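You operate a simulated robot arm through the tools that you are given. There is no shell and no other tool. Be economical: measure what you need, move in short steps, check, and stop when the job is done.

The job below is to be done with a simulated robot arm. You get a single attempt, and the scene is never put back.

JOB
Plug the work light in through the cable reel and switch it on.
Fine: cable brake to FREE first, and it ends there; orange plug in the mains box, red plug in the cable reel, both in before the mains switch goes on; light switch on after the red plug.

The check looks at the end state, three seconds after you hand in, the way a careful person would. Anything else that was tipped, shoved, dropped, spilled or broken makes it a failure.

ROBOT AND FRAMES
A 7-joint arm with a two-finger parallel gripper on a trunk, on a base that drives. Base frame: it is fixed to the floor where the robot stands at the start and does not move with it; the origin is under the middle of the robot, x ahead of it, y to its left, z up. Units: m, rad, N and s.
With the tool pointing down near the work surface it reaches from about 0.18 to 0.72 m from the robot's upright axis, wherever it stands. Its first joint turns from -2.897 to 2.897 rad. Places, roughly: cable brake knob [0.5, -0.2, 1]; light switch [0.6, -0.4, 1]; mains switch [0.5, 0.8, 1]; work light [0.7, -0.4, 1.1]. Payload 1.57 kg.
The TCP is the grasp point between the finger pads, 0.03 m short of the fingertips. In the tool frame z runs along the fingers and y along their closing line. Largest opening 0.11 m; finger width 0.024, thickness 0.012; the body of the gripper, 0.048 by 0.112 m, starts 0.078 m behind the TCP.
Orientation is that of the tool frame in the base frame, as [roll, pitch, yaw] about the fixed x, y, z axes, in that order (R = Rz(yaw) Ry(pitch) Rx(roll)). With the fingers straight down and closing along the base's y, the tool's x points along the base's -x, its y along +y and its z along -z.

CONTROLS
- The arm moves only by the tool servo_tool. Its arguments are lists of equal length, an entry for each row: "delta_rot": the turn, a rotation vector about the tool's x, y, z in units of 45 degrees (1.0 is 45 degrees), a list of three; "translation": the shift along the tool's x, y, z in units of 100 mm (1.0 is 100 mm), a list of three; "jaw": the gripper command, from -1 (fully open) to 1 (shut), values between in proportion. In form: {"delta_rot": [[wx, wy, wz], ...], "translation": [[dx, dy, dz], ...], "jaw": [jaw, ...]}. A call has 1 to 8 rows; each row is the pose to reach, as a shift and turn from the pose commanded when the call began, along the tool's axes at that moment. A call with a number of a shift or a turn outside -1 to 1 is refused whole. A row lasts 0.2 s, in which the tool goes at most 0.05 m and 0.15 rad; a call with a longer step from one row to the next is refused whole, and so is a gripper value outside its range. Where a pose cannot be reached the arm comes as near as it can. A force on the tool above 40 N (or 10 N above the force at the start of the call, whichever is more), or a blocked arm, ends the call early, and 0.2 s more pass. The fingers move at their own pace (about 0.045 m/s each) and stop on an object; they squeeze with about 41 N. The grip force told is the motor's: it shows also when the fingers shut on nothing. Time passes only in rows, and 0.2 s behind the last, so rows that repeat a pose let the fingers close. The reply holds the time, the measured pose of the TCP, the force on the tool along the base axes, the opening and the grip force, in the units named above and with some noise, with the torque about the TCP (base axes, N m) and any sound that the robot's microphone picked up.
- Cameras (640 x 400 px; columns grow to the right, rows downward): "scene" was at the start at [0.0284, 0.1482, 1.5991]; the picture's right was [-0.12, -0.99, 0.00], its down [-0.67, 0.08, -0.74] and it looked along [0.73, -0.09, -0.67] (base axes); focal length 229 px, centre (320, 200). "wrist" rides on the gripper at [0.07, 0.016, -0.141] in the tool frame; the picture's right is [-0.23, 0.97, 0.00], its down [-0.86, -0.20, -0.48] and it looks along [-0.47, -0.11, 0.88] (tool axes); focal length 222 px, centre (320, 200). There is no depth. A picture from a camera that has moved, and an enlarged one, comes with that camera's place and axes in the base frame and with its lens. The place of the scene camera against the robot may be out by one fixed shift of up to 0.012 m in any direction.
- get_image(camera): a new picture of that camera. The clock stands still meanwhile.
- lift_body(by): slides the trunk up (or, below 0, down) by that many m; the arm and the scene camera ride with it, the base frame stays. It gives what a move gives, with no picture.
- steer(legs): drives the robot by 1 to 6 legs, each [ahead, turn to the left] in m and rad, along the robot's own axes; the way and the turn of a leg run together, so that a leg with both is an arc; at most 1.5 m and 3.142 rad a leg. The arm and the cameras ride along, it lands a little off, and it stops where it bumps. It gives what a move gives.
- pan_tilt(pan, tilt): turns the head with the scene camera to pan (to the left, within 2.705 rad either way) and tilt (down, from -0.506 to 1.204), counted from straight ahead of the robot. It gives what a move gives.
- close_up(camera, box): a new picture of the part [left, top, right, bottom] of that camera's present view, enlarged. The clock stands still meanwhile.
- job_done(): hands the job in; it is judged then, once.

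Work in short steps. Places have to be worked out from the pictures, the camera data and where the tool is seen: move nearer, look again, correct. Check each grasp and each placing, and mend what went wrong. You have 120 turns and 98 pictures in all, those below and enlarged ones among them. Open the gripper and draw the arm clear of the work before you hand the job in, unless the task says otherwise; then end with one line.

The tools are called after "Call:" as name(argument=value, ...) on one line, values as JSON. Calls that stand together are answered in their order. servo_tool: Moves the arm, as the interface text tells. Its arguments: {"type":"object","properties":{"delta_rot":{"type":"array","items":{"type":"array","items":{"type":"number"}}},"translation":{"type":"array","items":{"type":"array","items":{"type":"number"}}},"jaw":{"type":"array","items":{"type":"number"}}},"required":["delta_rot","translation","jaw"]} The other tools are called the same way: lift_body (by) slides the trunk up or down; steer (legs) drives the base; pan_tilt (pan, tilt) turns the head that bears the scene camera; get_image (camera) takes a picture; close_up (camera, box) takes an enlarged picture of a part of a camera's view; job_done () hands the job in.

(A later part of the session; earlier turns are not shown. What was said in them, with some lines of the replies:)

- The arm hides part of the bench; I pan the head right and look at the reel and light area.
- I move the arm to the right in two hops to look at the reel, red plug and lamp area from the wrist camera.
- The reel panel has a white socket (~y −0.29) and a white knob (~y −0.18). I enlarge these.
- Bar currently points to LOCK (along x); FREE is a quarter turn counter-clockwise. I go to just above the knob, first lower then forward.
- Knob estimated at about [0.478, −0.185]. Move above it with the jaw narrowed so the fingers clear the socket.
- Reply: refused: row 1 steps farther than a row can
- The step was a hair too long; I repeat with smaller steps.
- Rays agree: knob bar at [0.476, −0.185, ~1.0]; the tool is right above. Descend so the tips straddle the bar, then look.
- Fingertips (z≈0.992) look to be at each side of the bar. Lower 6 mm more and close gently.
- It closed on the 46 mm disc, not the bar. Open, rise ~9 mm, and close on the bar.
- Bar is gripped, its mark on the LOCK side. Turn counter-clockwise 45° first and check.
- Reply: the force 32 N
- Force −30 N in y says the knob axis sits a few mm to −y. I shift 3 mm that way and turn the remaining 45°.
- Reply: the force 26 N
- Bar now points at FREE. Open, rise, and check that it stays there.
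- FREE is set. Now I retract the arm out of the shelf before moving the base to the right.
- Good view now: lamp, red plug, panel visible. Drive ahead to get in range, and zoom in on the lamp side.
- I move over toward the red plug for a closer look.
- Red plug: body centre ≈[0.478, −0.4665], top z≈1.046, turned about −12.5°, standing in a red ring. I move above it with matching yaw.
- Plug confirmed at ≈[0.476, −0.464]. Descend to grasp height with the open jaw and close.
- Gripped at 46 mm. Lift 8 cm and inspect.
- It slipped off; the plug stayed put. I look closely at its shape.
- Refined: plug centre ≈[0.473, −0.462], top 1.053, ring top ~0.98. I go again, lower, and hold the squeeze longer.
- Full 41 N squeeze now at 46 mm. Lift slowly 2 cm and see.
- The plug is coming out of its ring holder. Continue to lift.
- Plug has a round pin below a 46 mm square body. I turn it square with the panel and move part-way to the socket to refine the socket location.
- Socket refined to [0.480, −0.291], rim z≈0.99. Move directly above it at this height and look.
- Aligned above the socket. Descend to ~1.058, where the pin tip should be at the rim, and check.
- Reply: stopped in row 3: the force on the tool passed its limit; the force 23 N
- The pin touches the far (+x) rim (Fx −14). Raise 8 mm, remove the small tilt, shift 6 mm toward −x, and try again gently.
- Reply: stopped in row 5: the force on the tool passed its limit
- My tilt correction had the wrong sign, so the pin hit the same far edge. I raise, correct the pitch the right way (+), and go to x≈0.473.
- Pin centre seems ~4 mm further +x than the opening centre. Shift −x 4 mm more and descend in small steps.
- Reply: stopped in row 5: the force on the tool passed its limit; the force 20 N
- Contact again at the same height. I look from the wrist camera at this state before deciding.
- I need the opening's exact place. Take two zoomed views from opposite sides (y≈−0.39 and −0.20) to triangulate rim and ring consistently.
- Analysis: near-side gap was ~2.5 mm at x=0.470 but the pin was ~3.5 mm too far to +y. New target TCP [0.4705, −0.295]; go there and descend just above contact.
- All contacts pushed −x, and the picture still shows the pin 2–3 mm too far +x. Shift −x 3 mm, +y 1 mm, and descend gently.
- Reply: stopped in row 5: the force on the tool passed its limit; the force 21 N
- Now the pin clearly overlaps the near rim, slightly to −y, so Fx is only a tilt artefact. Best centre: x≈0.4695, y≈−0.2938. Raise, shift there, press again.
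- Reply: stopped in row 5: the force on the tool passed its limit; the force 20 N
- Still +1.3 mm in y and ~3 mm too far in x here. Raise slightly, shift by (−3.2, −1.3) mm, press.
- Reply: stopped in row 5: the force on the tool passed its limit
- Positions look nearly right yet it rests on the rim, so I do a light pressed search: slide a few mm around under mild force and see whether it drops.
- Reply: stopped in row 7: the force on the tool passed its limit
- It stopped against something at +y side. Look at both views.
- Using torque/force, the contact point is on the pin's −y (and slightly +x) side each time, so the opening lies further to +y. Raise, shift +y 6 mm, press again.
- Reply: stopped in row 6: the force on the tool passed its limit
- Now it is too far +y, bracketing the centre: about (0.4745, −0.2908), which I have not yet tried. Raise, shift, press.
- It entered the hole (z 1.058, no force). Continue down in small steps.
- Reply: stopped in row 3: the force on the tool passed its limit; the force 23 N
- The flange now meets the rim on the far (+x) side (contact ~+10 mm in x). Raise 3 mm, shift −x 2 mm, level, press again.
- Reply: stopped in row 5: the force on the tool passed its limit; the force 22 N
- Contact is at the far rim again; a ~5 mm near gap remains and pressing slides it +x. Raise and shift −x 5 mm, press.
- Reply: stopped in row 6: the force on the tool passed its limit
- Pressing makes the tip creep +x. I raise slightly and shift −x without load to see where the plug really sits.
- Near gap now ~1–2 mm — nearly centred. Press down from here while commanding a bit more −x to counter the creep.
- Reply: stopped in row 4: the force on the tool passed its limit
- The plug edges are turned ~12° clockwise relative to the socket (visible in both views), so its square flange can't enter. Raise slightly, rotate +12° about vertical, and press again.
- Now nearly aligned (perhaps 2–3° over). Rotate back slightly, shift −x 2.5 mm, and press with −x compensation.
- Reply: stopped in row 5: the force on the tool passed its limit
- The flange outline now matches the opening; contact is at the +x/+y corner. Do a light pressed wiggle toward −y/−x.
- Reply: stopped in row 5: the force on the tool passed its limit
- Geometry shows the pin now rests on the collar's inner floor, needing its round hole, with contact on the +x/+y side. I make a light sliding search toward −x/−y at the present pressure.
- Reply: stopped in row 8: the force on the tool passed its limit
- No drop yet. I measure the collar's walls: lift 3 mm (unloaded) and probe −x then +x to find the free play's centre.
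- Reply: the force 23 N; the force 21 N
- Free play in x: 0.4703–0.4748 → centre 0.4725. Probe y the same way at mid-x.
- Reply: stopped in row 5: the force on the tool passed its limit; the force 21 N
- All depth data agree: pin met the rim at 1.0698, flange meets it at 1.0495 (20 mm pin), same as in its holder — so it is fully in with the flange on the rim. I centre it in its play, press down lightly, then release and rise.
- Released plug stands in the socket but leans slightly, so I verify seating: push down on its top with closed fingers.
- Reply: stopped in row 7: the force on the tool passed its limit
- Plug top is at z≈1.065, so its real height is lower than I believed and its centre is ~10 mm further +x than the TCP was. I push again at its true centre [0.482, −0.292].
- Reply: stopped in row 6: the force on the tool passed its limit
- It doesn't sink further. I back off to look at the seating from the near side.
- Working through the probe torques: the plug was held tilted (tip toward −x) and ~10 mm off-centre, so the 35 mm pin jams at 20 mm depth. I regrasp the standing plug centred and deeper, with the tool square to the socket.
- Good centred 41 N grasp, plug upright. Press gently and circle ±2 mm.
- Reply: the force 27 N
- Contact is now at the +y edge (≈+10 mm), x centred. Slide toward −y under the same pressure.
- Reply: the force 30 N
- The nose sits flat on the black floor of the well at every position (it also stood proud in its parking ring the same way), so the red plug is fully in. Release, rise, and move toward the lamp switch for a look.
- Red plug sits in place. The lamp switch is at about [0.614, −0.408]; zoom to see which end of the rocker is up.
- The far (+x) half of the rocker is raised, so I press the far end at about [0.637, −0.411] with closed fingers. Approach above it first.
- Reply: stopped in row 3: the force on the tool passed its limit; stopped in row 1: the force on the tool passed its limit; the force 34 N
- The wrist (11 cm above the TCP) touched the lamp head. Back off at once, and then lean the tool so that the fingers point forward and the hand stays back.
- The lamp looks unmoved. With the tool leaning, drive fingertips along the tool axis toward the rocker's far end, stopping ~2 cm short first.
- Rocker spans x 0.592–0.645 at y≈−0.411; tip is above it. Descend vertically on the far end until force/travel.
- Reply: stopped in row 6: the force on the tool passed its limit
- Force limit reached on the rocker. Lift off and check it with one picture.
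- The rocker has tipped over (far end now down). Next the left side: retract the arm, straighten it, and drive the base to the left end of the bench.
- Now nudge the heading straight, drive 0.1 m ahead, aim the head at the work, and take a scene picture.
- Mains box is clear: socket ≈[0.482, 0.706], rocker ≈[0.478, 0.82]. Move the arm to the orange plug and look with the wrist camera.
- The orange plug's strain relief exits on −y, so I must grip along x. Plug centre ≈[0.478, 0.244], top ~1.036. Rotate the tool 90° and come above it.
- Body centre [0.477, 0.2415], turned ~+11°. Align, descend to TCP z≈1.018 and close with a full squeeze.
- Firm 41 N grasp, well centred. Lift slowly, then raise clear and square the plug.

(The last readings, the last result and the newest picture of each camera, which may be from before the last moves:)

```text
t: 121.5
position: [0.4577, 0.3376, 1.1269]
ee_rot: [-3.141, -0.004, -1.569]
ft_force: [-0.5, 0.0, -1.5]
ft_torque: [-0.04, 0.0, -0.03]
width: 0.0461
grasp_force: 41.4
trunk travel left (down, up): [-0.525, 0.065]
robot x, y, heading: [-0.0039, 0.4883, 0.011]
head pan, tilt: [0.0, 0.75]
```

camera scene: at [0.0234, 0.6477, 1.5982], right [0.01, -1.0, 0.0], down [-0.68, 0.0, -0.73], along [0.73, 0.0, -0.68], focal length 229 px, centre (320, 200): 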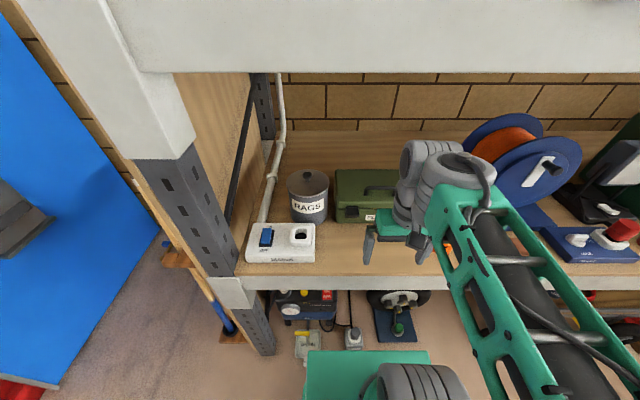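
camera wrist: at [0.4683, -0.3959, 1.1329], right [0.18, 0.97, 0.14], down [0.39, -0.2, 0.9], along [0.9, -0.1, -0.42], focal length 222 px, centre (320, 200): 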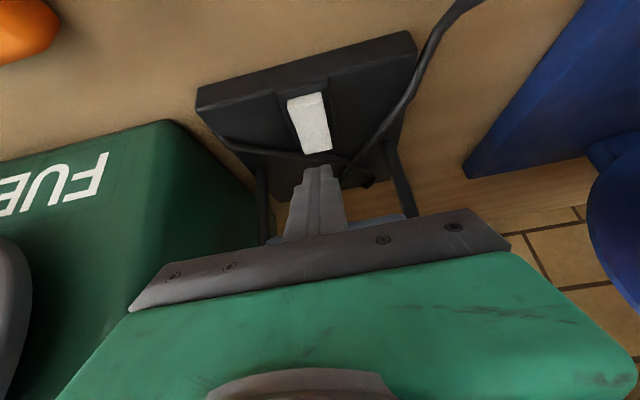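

Carry the plug leftward in steps (cable pays out); watch the force.

Call:
servo_tool(delta_rot=[[0, 0, 0], [0, 0, 0], [0, 0, 0], [0, 0, 0], [0, 0, 0]], translation=[[-0.2, 0, 0], [-0.4, 0, 0], [-0.6, 0, 0], [-0.8, 0, 0], [-0.98, 0, 0]], jaw=[1, 1, 1, 1, 1])

Call:
servo_tool(delta_rot=[[0, 0, 0], [0, 0, 0], [0, 0, 0], [0, 0, 0], [0, 0, 0]], translation=[[-0.2, 0, 0], [-0.4, 0, 0], [-0.6, 0, 0], [-0.8, 0, 0], [-0.98, 0, 0]], jaw=[1, 1, 1, 1, 1])

Call:
servo_tool(delta_rot=[[0, 0, 0], [0, 0, 0], [0, 0, 0], [0, 0, 0], [0, 0, 0]], translation=[[-0.2, -0.05, 0], [-0.4, -0.1, 0], [-0.6, -0.15, 0], [-0.8, -0.2, 0], [-0.98, -0.27, 0]], jaw=[1, 1, 1, 1, 1])

Call:
servo_tool(delta_rot=[[0, 0, 0], [0, 0, 0], [0, 0, 0], [0, 0, 0]], translation=[[-0.2, 0, 0], [-0.4, 0, 0], [-0.6, 0, 0.15], [-0.64, 0, 0.35]], jaw=[1, 1, 1, 1])

Call:
close_up(camera="scene", box=[255, 190, 345, 260])

```text
t: 122.7
position: [0.4579, 0.4361, 1.1252]
ee_rot: [-3.139, -0.004, -1.571]
ft_force: [0.7, 0.0, -1.4]
ft_torque: [0.01, -0.01, 0.0]
width: 0.046
grasp_force: 40.3
trunk travel left (down, up): [-0.525, 0.065]
robot x, y, heading: [-0.0039, 0.4903, 0.008]
head pan, tilt: [0.0, 0.75]
```

```text
t: 123.9
position: [0.4583, 0.5335, 1.1256]
ee_rot: [-3.138, -0.004, -1.571]
ft_force: [-0.1, 0.5, -1.4]
ft_torque: [0.02, 0.0, 0.02]
width: 0.0459
grasp_force: 40.8
trunk travel left (down, up): [-0.525, 0.065]
robot x, y, heading: [-0.0044, 0.4894, 0.005]
head pan, tilt: [0.0, 0.75]
```

```text
t: 125.1
position: [0.4851, 0.6313, 1.125]
ee_rot: [-3.139, -0.003, -1.569]
ft_force: [-0.3, 0.2, -1.4]
ft_torque: [-0.03, -0.01, -0.01]
width: 0.0459
grasp_force: 41.2
trunk travel left (down, up): [-0.525, 0.065]
robot x, y, heading: [-0.0057, 0.4914, 0.007]
head pan, tilt: [0.0, 0.75]
```

```text
t: 126.1
position: [0.4844, 0.6953, 1.089]
ee_rot: [-3.139, -0.004, -1.571]
ft_force: [-0.5, -0.4, -1.3]
ft_torque: [0.0, 0.0, 0.02]
width: 0.046
grasp_force: 40.9
trunk travel left (down, up): [-0.525, 0.065]
robot x, y, heading: [-0.0074, 0.4891, 0.007]
head pan, tilt: [0.0, 0.75]
```

```text
5.71 times, centred on (300, 225) of scene
camera zoom: at [0.0238, 0.6479, 1.5981], right [0.01, -1.0, 0.0], down [-0.68, -0.01, -0.73], along [0.73, 0.01, -0.68], focal length 1310 px, centre (434, 57)
```

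zoom: 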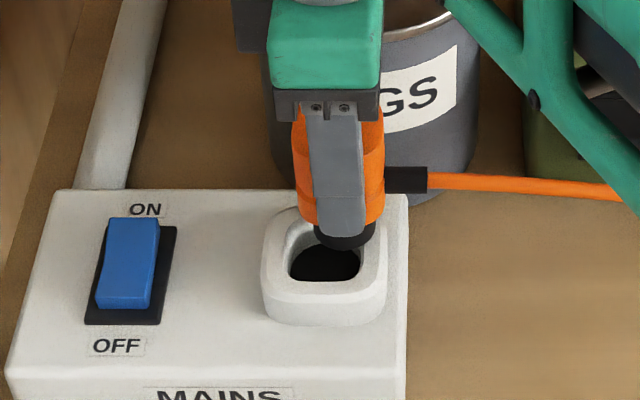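

ON is the far end of the rocker. The nose is ~12 mm too far −y relative to the opening and x is about right (−1.5 mm). Correct and descend gently.

Call:
servo_tool(delta_rot=[[0, 0, 0], [0, 0, 0], [0, 0, 0], [0, 0, 0], [0, 0, 0], [0, 0, 0], [0, 0, 0], [0, 0, 0]], translation=[[-0.06, 0.015, 0], [-0.12, 0.015, 0], [-0.12, 0.015, 0.06], [-0.12, 0.015, 0.12], [-0.12, 0.015, 0.18], [-0.12, 0.015, 0.24], [-0.12, 0.015, 0.3], [-0.12, 0.015, 0.36]], jaw=[1, 1, 1, 1, 1, 1, 1, 1])

```text
t: 127.2
position: [0.4841, 0.7082, 1.0819]
ee_rot: [-3.124, 0.006, -1.57]
ft_force: [-8.7, -2.7, 17.5]
ft_torque: [-0.23, 0.48, -0.05]
width: 0.0459
grasp_force: 40.7
trunk travel left (down, up): [-0.525, 0.065]
robot x, y, heading: [-0.0033, 0.4891, 0.005]
head pan, tilt: [0.0, 0.75]
stopped in row 5: the force on the tool passed its limit (the readings are from after the stop); the commanded pose is now the measured one
```

Contact at z=1.082 → this rim is at ~1.02, higher than assumed, which means the nose must go ~14 mm toward −x. Raise, level, shift, and try again.

Call:
servo_tool(delta_rot=[[-0.022, 0, 0], [-0.022, 0, 0], [-0.022, 0, 0], [-0.022, 0, 0]], translation=[[0, 0, -0.08], [0.01, 0.07, -0.08], [0.01, 0.14, -0.08], [0.01, 0.14, -0.03]], jaw=[1, 1, 1, 1])

Call:
close_up(camera="scene", box=[265, 200, 335, 255])

```text
t: 128.2
position: [0.4724, 0.7089, 1.0825]
ee_rot: [3.139, 0.002, -1.571]
ft_force: [0.4, -0.9, -1.0]
ft_torque: [0.0, 0.0, -0.03]
width: 0.0462
grasp_force: 40.8
trunk travel left (down, up): [-0.525, 0.065]
robot x, y, heading: [-0.0025, 0.4912, 0.006]
head pan, tilt: [0.0, 0.75]
```

```text
7.27 times, centred on (300, 228) of scene
camera zoom: at [0.0233, 0.6477, 1.5982], right [0.01, -1.0, 0.0], down [-0.68, -0.01, -0.73], along [0.73, 0.01, -0.68], focal length 1667 px, centre (466, 0)
```

zoom: 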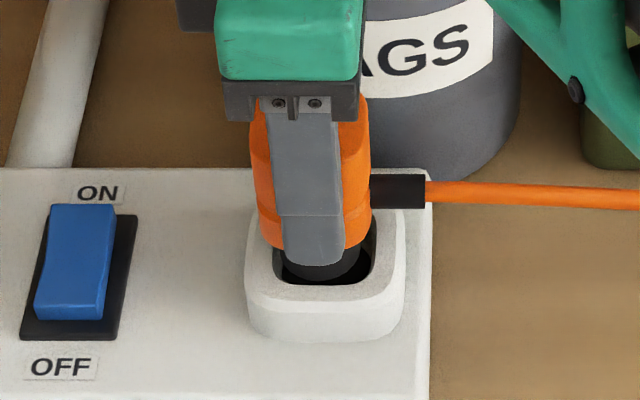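

Nearly centred: near gap ≈2.8 mm, nose ~1.3 mm too far +y. Shift −y 1.3 mm and descend.

Call:
servo_tool(delta_rot=[[0, 0, 0], [0, 0, 0], [0, 0, 0], [0, 0, 0], [0, 0, 0], [0, 0, 0], [0, 0, 0], [0, 0, 0]], translation=[[0.013, 0, 0], [0.013, 0, 0.04], [0.013, 0, 0.08], [0.013, 0, 0.12], [0.013, 0, 0.16], [0.013, 0, 0.2], [0.013, 0, 0.24], [0.013, 0, 0.28]], jaw=[1, 1, 1, 1, 1, 1, 1, 1])

```text
t: 129.1
position: [0.4716, 0.7069, 1.081]
ee_rot: [-3.131, 0.01, -1.572]
ft_force: [-6.5, -3.5, 14.1]
ft_torque: [-0.12, 0.73, 0.08]
width: 0.046
grasp_force: 41.2
trunk travel left (down, up): [-0.525, 0.065]
robot x, y, heading: [-0.005, 0.4911, 0.003]
head pan, tilt: [0.0, 0.75]
stopped in row 4: the force on the tool passed its limit (the readings are from after the stop); the commanded pose is now the measured one
```

Contact is now on the near (−x) edge (rx≈−20 mm). Raise, shift +x 3.5 mm, level, try again.

Call:
servo_tool(delta_rot=[[-0.0135, 0.0127, 0], [-0.0135, 0.0127, 0], [-0.0135, 0.0127, 0], [-0.0135, 0.0127, 0], [-0.0135, 0.0127, 0], [-0.0135, 0.0127, 0], [-0.0135, 0.0127, 0], [-0.0135, 0.0127, 0]], translation=[[0, 0, -0.06], [0.005, -0.035, -0.06], [0.005, -0.035, -0.03], [0.005, -0.035, 0.0], [0.005, -0.035, 0.04], [0.005, -0.035, 0.08], [0.005, -0.035, 0.12], [0.005, -0.035, 0.16]], jaw=[1, 1, 1, 1, 1, 1, 1, 1])

```text
t: 130.9
position: [0.4775, 0.7072, 1.0638]
ee_rot: [3.139, -0.003, -1.57]
ft_force: [0.6, 0.8, -4.4]
ft_torque: [-0.03, 0.02, -0.01]
width: 0.0459
grasp_force: 41.6
trunk travel left (down, up): [-0.525, 0.065]
robot x, y, heading: [-0.0008, 0.489, 0.006]
head pan, tilt: [0.0, 0.75]
```

It is in (z 1.064, free). Continue down to the bottom.

Call:
servo_tool(delta_rot=[[0, 0, 0], [0, 0, 0], [0, 0, 0], [0, 0, 0], [0, 0, 0], [0, 0, 0]], translation=[[0, 0, 0.03], [0, 0, 0.06], [0, 0, 0.09], [0, 0, 0.12], [0, 0, 0.16], [0, 0, 0.2]], jaw=[1, 1, 1, 1, 1, 1])

```text
t: 131.8
position: [0.4765, 0.7074, 1.0613]
ee_rot: [-3.133, 0.004, -1.573]
ft_force: [-8.5, -5.0, 14.0]
ft_torque: [-0.08, 0.71, 0.15]
width: 0.0461
grasp_force: 40.7
trunk travel left (down, up): [-0.525, 0.065]
robot x, y, heading: [-0.0025, 0.4898, 0.008]
head pan, tilt: [0.0, 0.75]
stopped in row 4: the force on the tool passed its limit (the readings are from after the stop); the commanded pose is now the measured one
```

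Bottomed at the same 20 mm depth as the red one. Release, rise, and shift toward the mains rocker; then one picture.

Call:
servo_tool(delta_rot=[[0, 0, 0], [0, 0, 0], [0, 0, 0], [0, 0, 0], [0, 0, 0], [0, 0, 0], [0, 0, 0]], translation=[[0, 0, -0.005], [0, 0, -0.005], [0, 0, -0.005], [0, 0, -0.005], [0, 0, -0.3], [0, 0, -0.6], [0, 0, -0.9]], jaw=[0.2, -0.2, -0.5, -0.7, -0.7, -0.7, -0.7])

Call:
servo_tool(delta_rot=[[0, 0, 0], [0, 0, 0], [0, 0, 0], [0, 0, 0]], translation=[[-0.35, -0.03, 0], [-0.7, -0.06, 0], [-0.99, -0.11, 0], [-0.99, -0.11, 0]], jaw=[1, 1, 1, 1])

Call:
servo_tool(delta_rot=[[0, 0, 0], [0, 0, 0], [0, 0, 0], [0, 0, 0]], translation=[[-0.1, 0, 0.2], [-0.1, 0, 0.4], [-0.1, 0, 0.6], [-0.1, 0, 0.75]], jaw=[1, 1, 1, 1])

Call:
close_up(camera="scene", box=[245, 190, 335, 260])

```text
t: 133.4
position: [0.4773, 0.7077, 1.1475]
ee_rot: [-3.136, 0.002, -1.57]
ft_force: [0.3, -0.5, -0.2]
ft_torque: [-0.02, -0.01, -0.02]
width: 0.0935
grasp_force: 0.1
trunk travel left (down, up): [-0.525, 0.065]
robot x, y, heading: [-0.0023, 0.4918, 0.007]
head pan, tilt: [0.0, 0.75]
```

```text
t: 134.4
position: [0.4886, 0.8061, 1.1489]
ee_rot: [-3.138, 0.001, -1.571]
ft_force: [-0.3, -0.6, 0.0]
ft_torque: [0.02, 0.01, -0.02]
width: 0.0054
grasp_force: 0.9
trunk travel left (down, up): [-0.525, 0.065]
robot x, y, heading: [-0.0044, 0.4912, 0.006]
head pan, tilt: [0.0, 0.75]
```

```text
t: 135.4
position: [0.4903, 0.8174, 1.0741]
ee_rot: [-3.136, 0.004, -1.571]
ft_force: [-0.1, -0.3, 0.4]
ft_torque: [0.02, 0.01, -0.01]
width: 0.0
grasp_force: 20.9
trunk travel left (down, up): [-0.525, 0.065]
robot x, y, heading: [-0.0024, 0.4893, 0.01]
head pan, tilt: [0.0, 0.75]
```

```text
5.71 times, centred on (290, 225) of scene
camera zoom: at [0.0233, 0.6479, 1.5981], right [0.01, -1.0, 0.0], down [-0.68, -0.01, -0.73], along [0.73, 0.01, -0.68], focal length 1310 px, centre (491, 57)
```

zoom: 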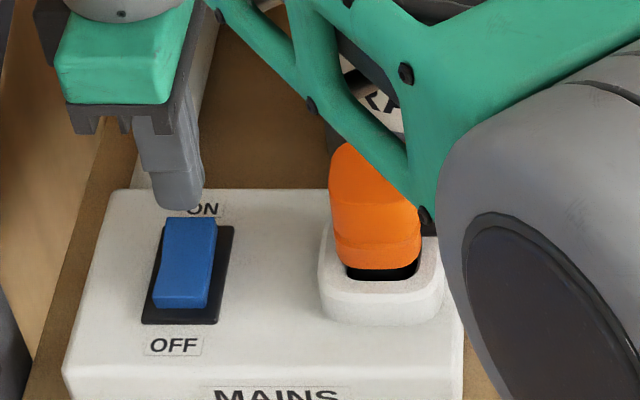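

Orange plug sits well; the closed fingertips are lined up with the ON end of the rocker. Press down.

Call:
servo_tool(delta_rot=[[0, 0, 0], [0, 0, 0], [0, 0, 0], [0, 0, 0], [0, 0, 0], [0, 0, 0], [0, 0, 0], [0, 0, 0]], translation=[[0, 0, 0.1], [0, 0, 0.2], [0, 0, 0.26], [0, 0, 0.31], [0, 0, 0.36], [0, 0, 0.41], [0, 0, 0.46], [0, 0, 0.5]], jaw=[1, 1, 1, 1, 1, 1, 1, 1])

Call:
servo_tool(delta_rot=[[0, 0, 0], [0, 0, 0], [0, 0, 0]], translation=[[0, 0, -0.3], [0, 0, -0.6], [0, 0, -0.9]], jaw=[1, 1, 1])

Call:
get_image(camera="scene")

```text
t: 136.9
position: [0.4897, 0.8182, 1.0411]
ee_rot: [-3.122, 0.012, -1.574]
ft_force: [-11.2, -8.5, 16.2]
ft_torque: [-0.44, 0.14, -0.24]
width: 0.0002
grasp_force: 21.4
trunk travel left (down, up): [-0.525, 0.065]
robot x, y, heading: [-0.0055, 0.4896, 0.007]
head pan, tilt: [0.0, 0.75]
stopped in row 7: the force on the tool passed its limit (the readings are from after the stop); the commanded pose is now the measured one
```

```text
t: 137.8
position: [0.49, 0.8198, 1.1272]
ee_rot: [-3.123, 0.011, -1.573]
ft_force: [-0.4, 0.3, -0.7]
ft_torque: [0.0, 0.03, -0.03]
width: 0.0002
grasp_force: 21.7
trunk travel left (down, up): [-0.525, 0.065]
robot x, y, heading: [-0.0014, 0.4855, 0.008]
head pan, tilt: [0.0, 0.75]
```

```text
2 pictures are left
camera scene: at [0.0231, 0.6477, 1.5981], right [0.01, -1.0, 0.0], down [-0.68, -0.01, -0.73], along [0.73, 0.01, -0.68], focal length 229 px, centre (320, 200)
```

scene: 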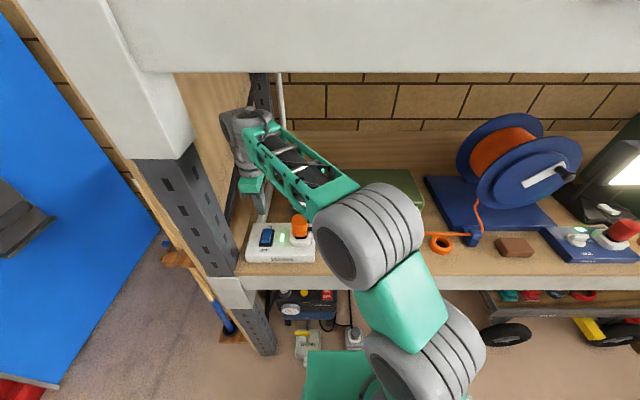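

Green indicators are lit on the mains box and reel, and the work light shines. Open the gripper and draw the arm clear.

Call:
servo_tool(delta_rot=[[0, 0, 0], [0, 0, 0], [0, 0, 0], [0, 0, 0]], translation=[[0, 0.2, -0.3], [0, 0.5, -0.5], [0.2, 0.8, -0.5], [0.4, 1.0, -0.5]], jaw=[0.5, 0, -0.5, -1])

Call:
servo_tool(delta_rot=[[0, 0, 0], [0, 0, 0], [0, 0, 0], [0, 0, 0]], translation=[[0.3, 0.3, 0], [0.6, 0.6, 0], [0.8, 0.9, 0], [1.0, 1.0, 0]], jaw=[-1, -1, -1, -1])

Call:
pan_tilt(pan=-0.4, tilt=0.75)

Call:
get_image(camera="scene")

```text
t: 138.8
position: [0.3877, 0.7773, 1.1772]
ee_rot: [-3.125, 0.012, -1.573]
ft_force: [0.6, 0.7, 0.3]
ft_torque: [0.03, -0.01, 0.0]
width: 0.0801
grasp_force: 0.1
trunk travel left (down, up): [-0.525, 0.065]
robot x, y, heading: [-0.0039, 0.489, 0.006]
head pan, tilt: [0.0, 0.75]
```

```text
t: 139.8
position: [0.2886, 0.6775, 1.1732]
ee_rot: [-3.124, 0.012, -1.572]
ft_force: [-0.4, -0.4, -0.2]
ft_torque: [-0.02, -0.03, -0.01]
width: 0.1103
grasp_force: 0.0
trunk travel left (down, up): [-0.525, 0.065]
robot x, y, heading: [-0.0039, 0.4934, 0.005]
head pan, tilt: [0.0, 0.75]
```

```text
t: 140.6
position: [0.2888, 0.678, 1.1733]
ee_rot: [-3.123, 0.01, -1.573]
ft_force: [-0.4, 0.3, -0.3]
ft_torque: [-0.02, 0.05, -0.01]
width: 0.11
grasp_force: 0.1
trunk travel left (down, up): [-0.525, 0.065]
robot x, y, heading: [-0.0006, 0.4903, 0.007]
head pan, tilt: [-0.4, 0.75]
```

```text
1 pictures are left
camera scene: at [0.0169, 0.6154, 1.5981], right [-0.38, -0.92, 0.0], down [-0.63, 0.26, -0.73], along [0.68, -0.28, -0.68], focal length 229 px, centre (320, 200)
```

scene: 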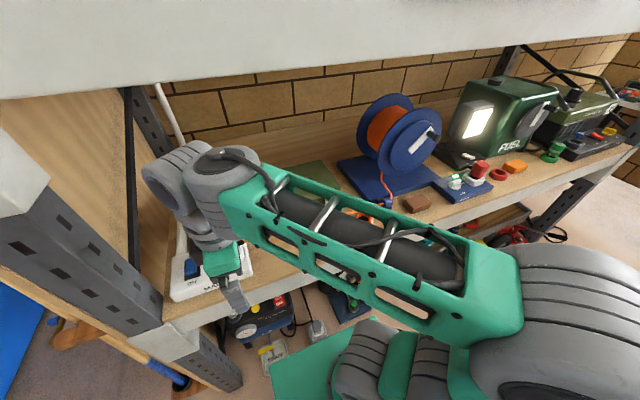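

The lamp is lit, both plugs are in, the brake is at FREE, nothing looks disturbed, and the arm is clear with the gripper open. I hand the job in.

Call:
job_done()

```text
The job is handed in.
```

The work light is on: the brake was set to FREE and left there, the red plug is in the reel, the orange plug is in the mains box, and both were in before I switched the mains on. While reaching for the light switch, the wrist bumped the lamp head once with over 40 N. I backed off, and the lamp looked unmoved in the next picture.
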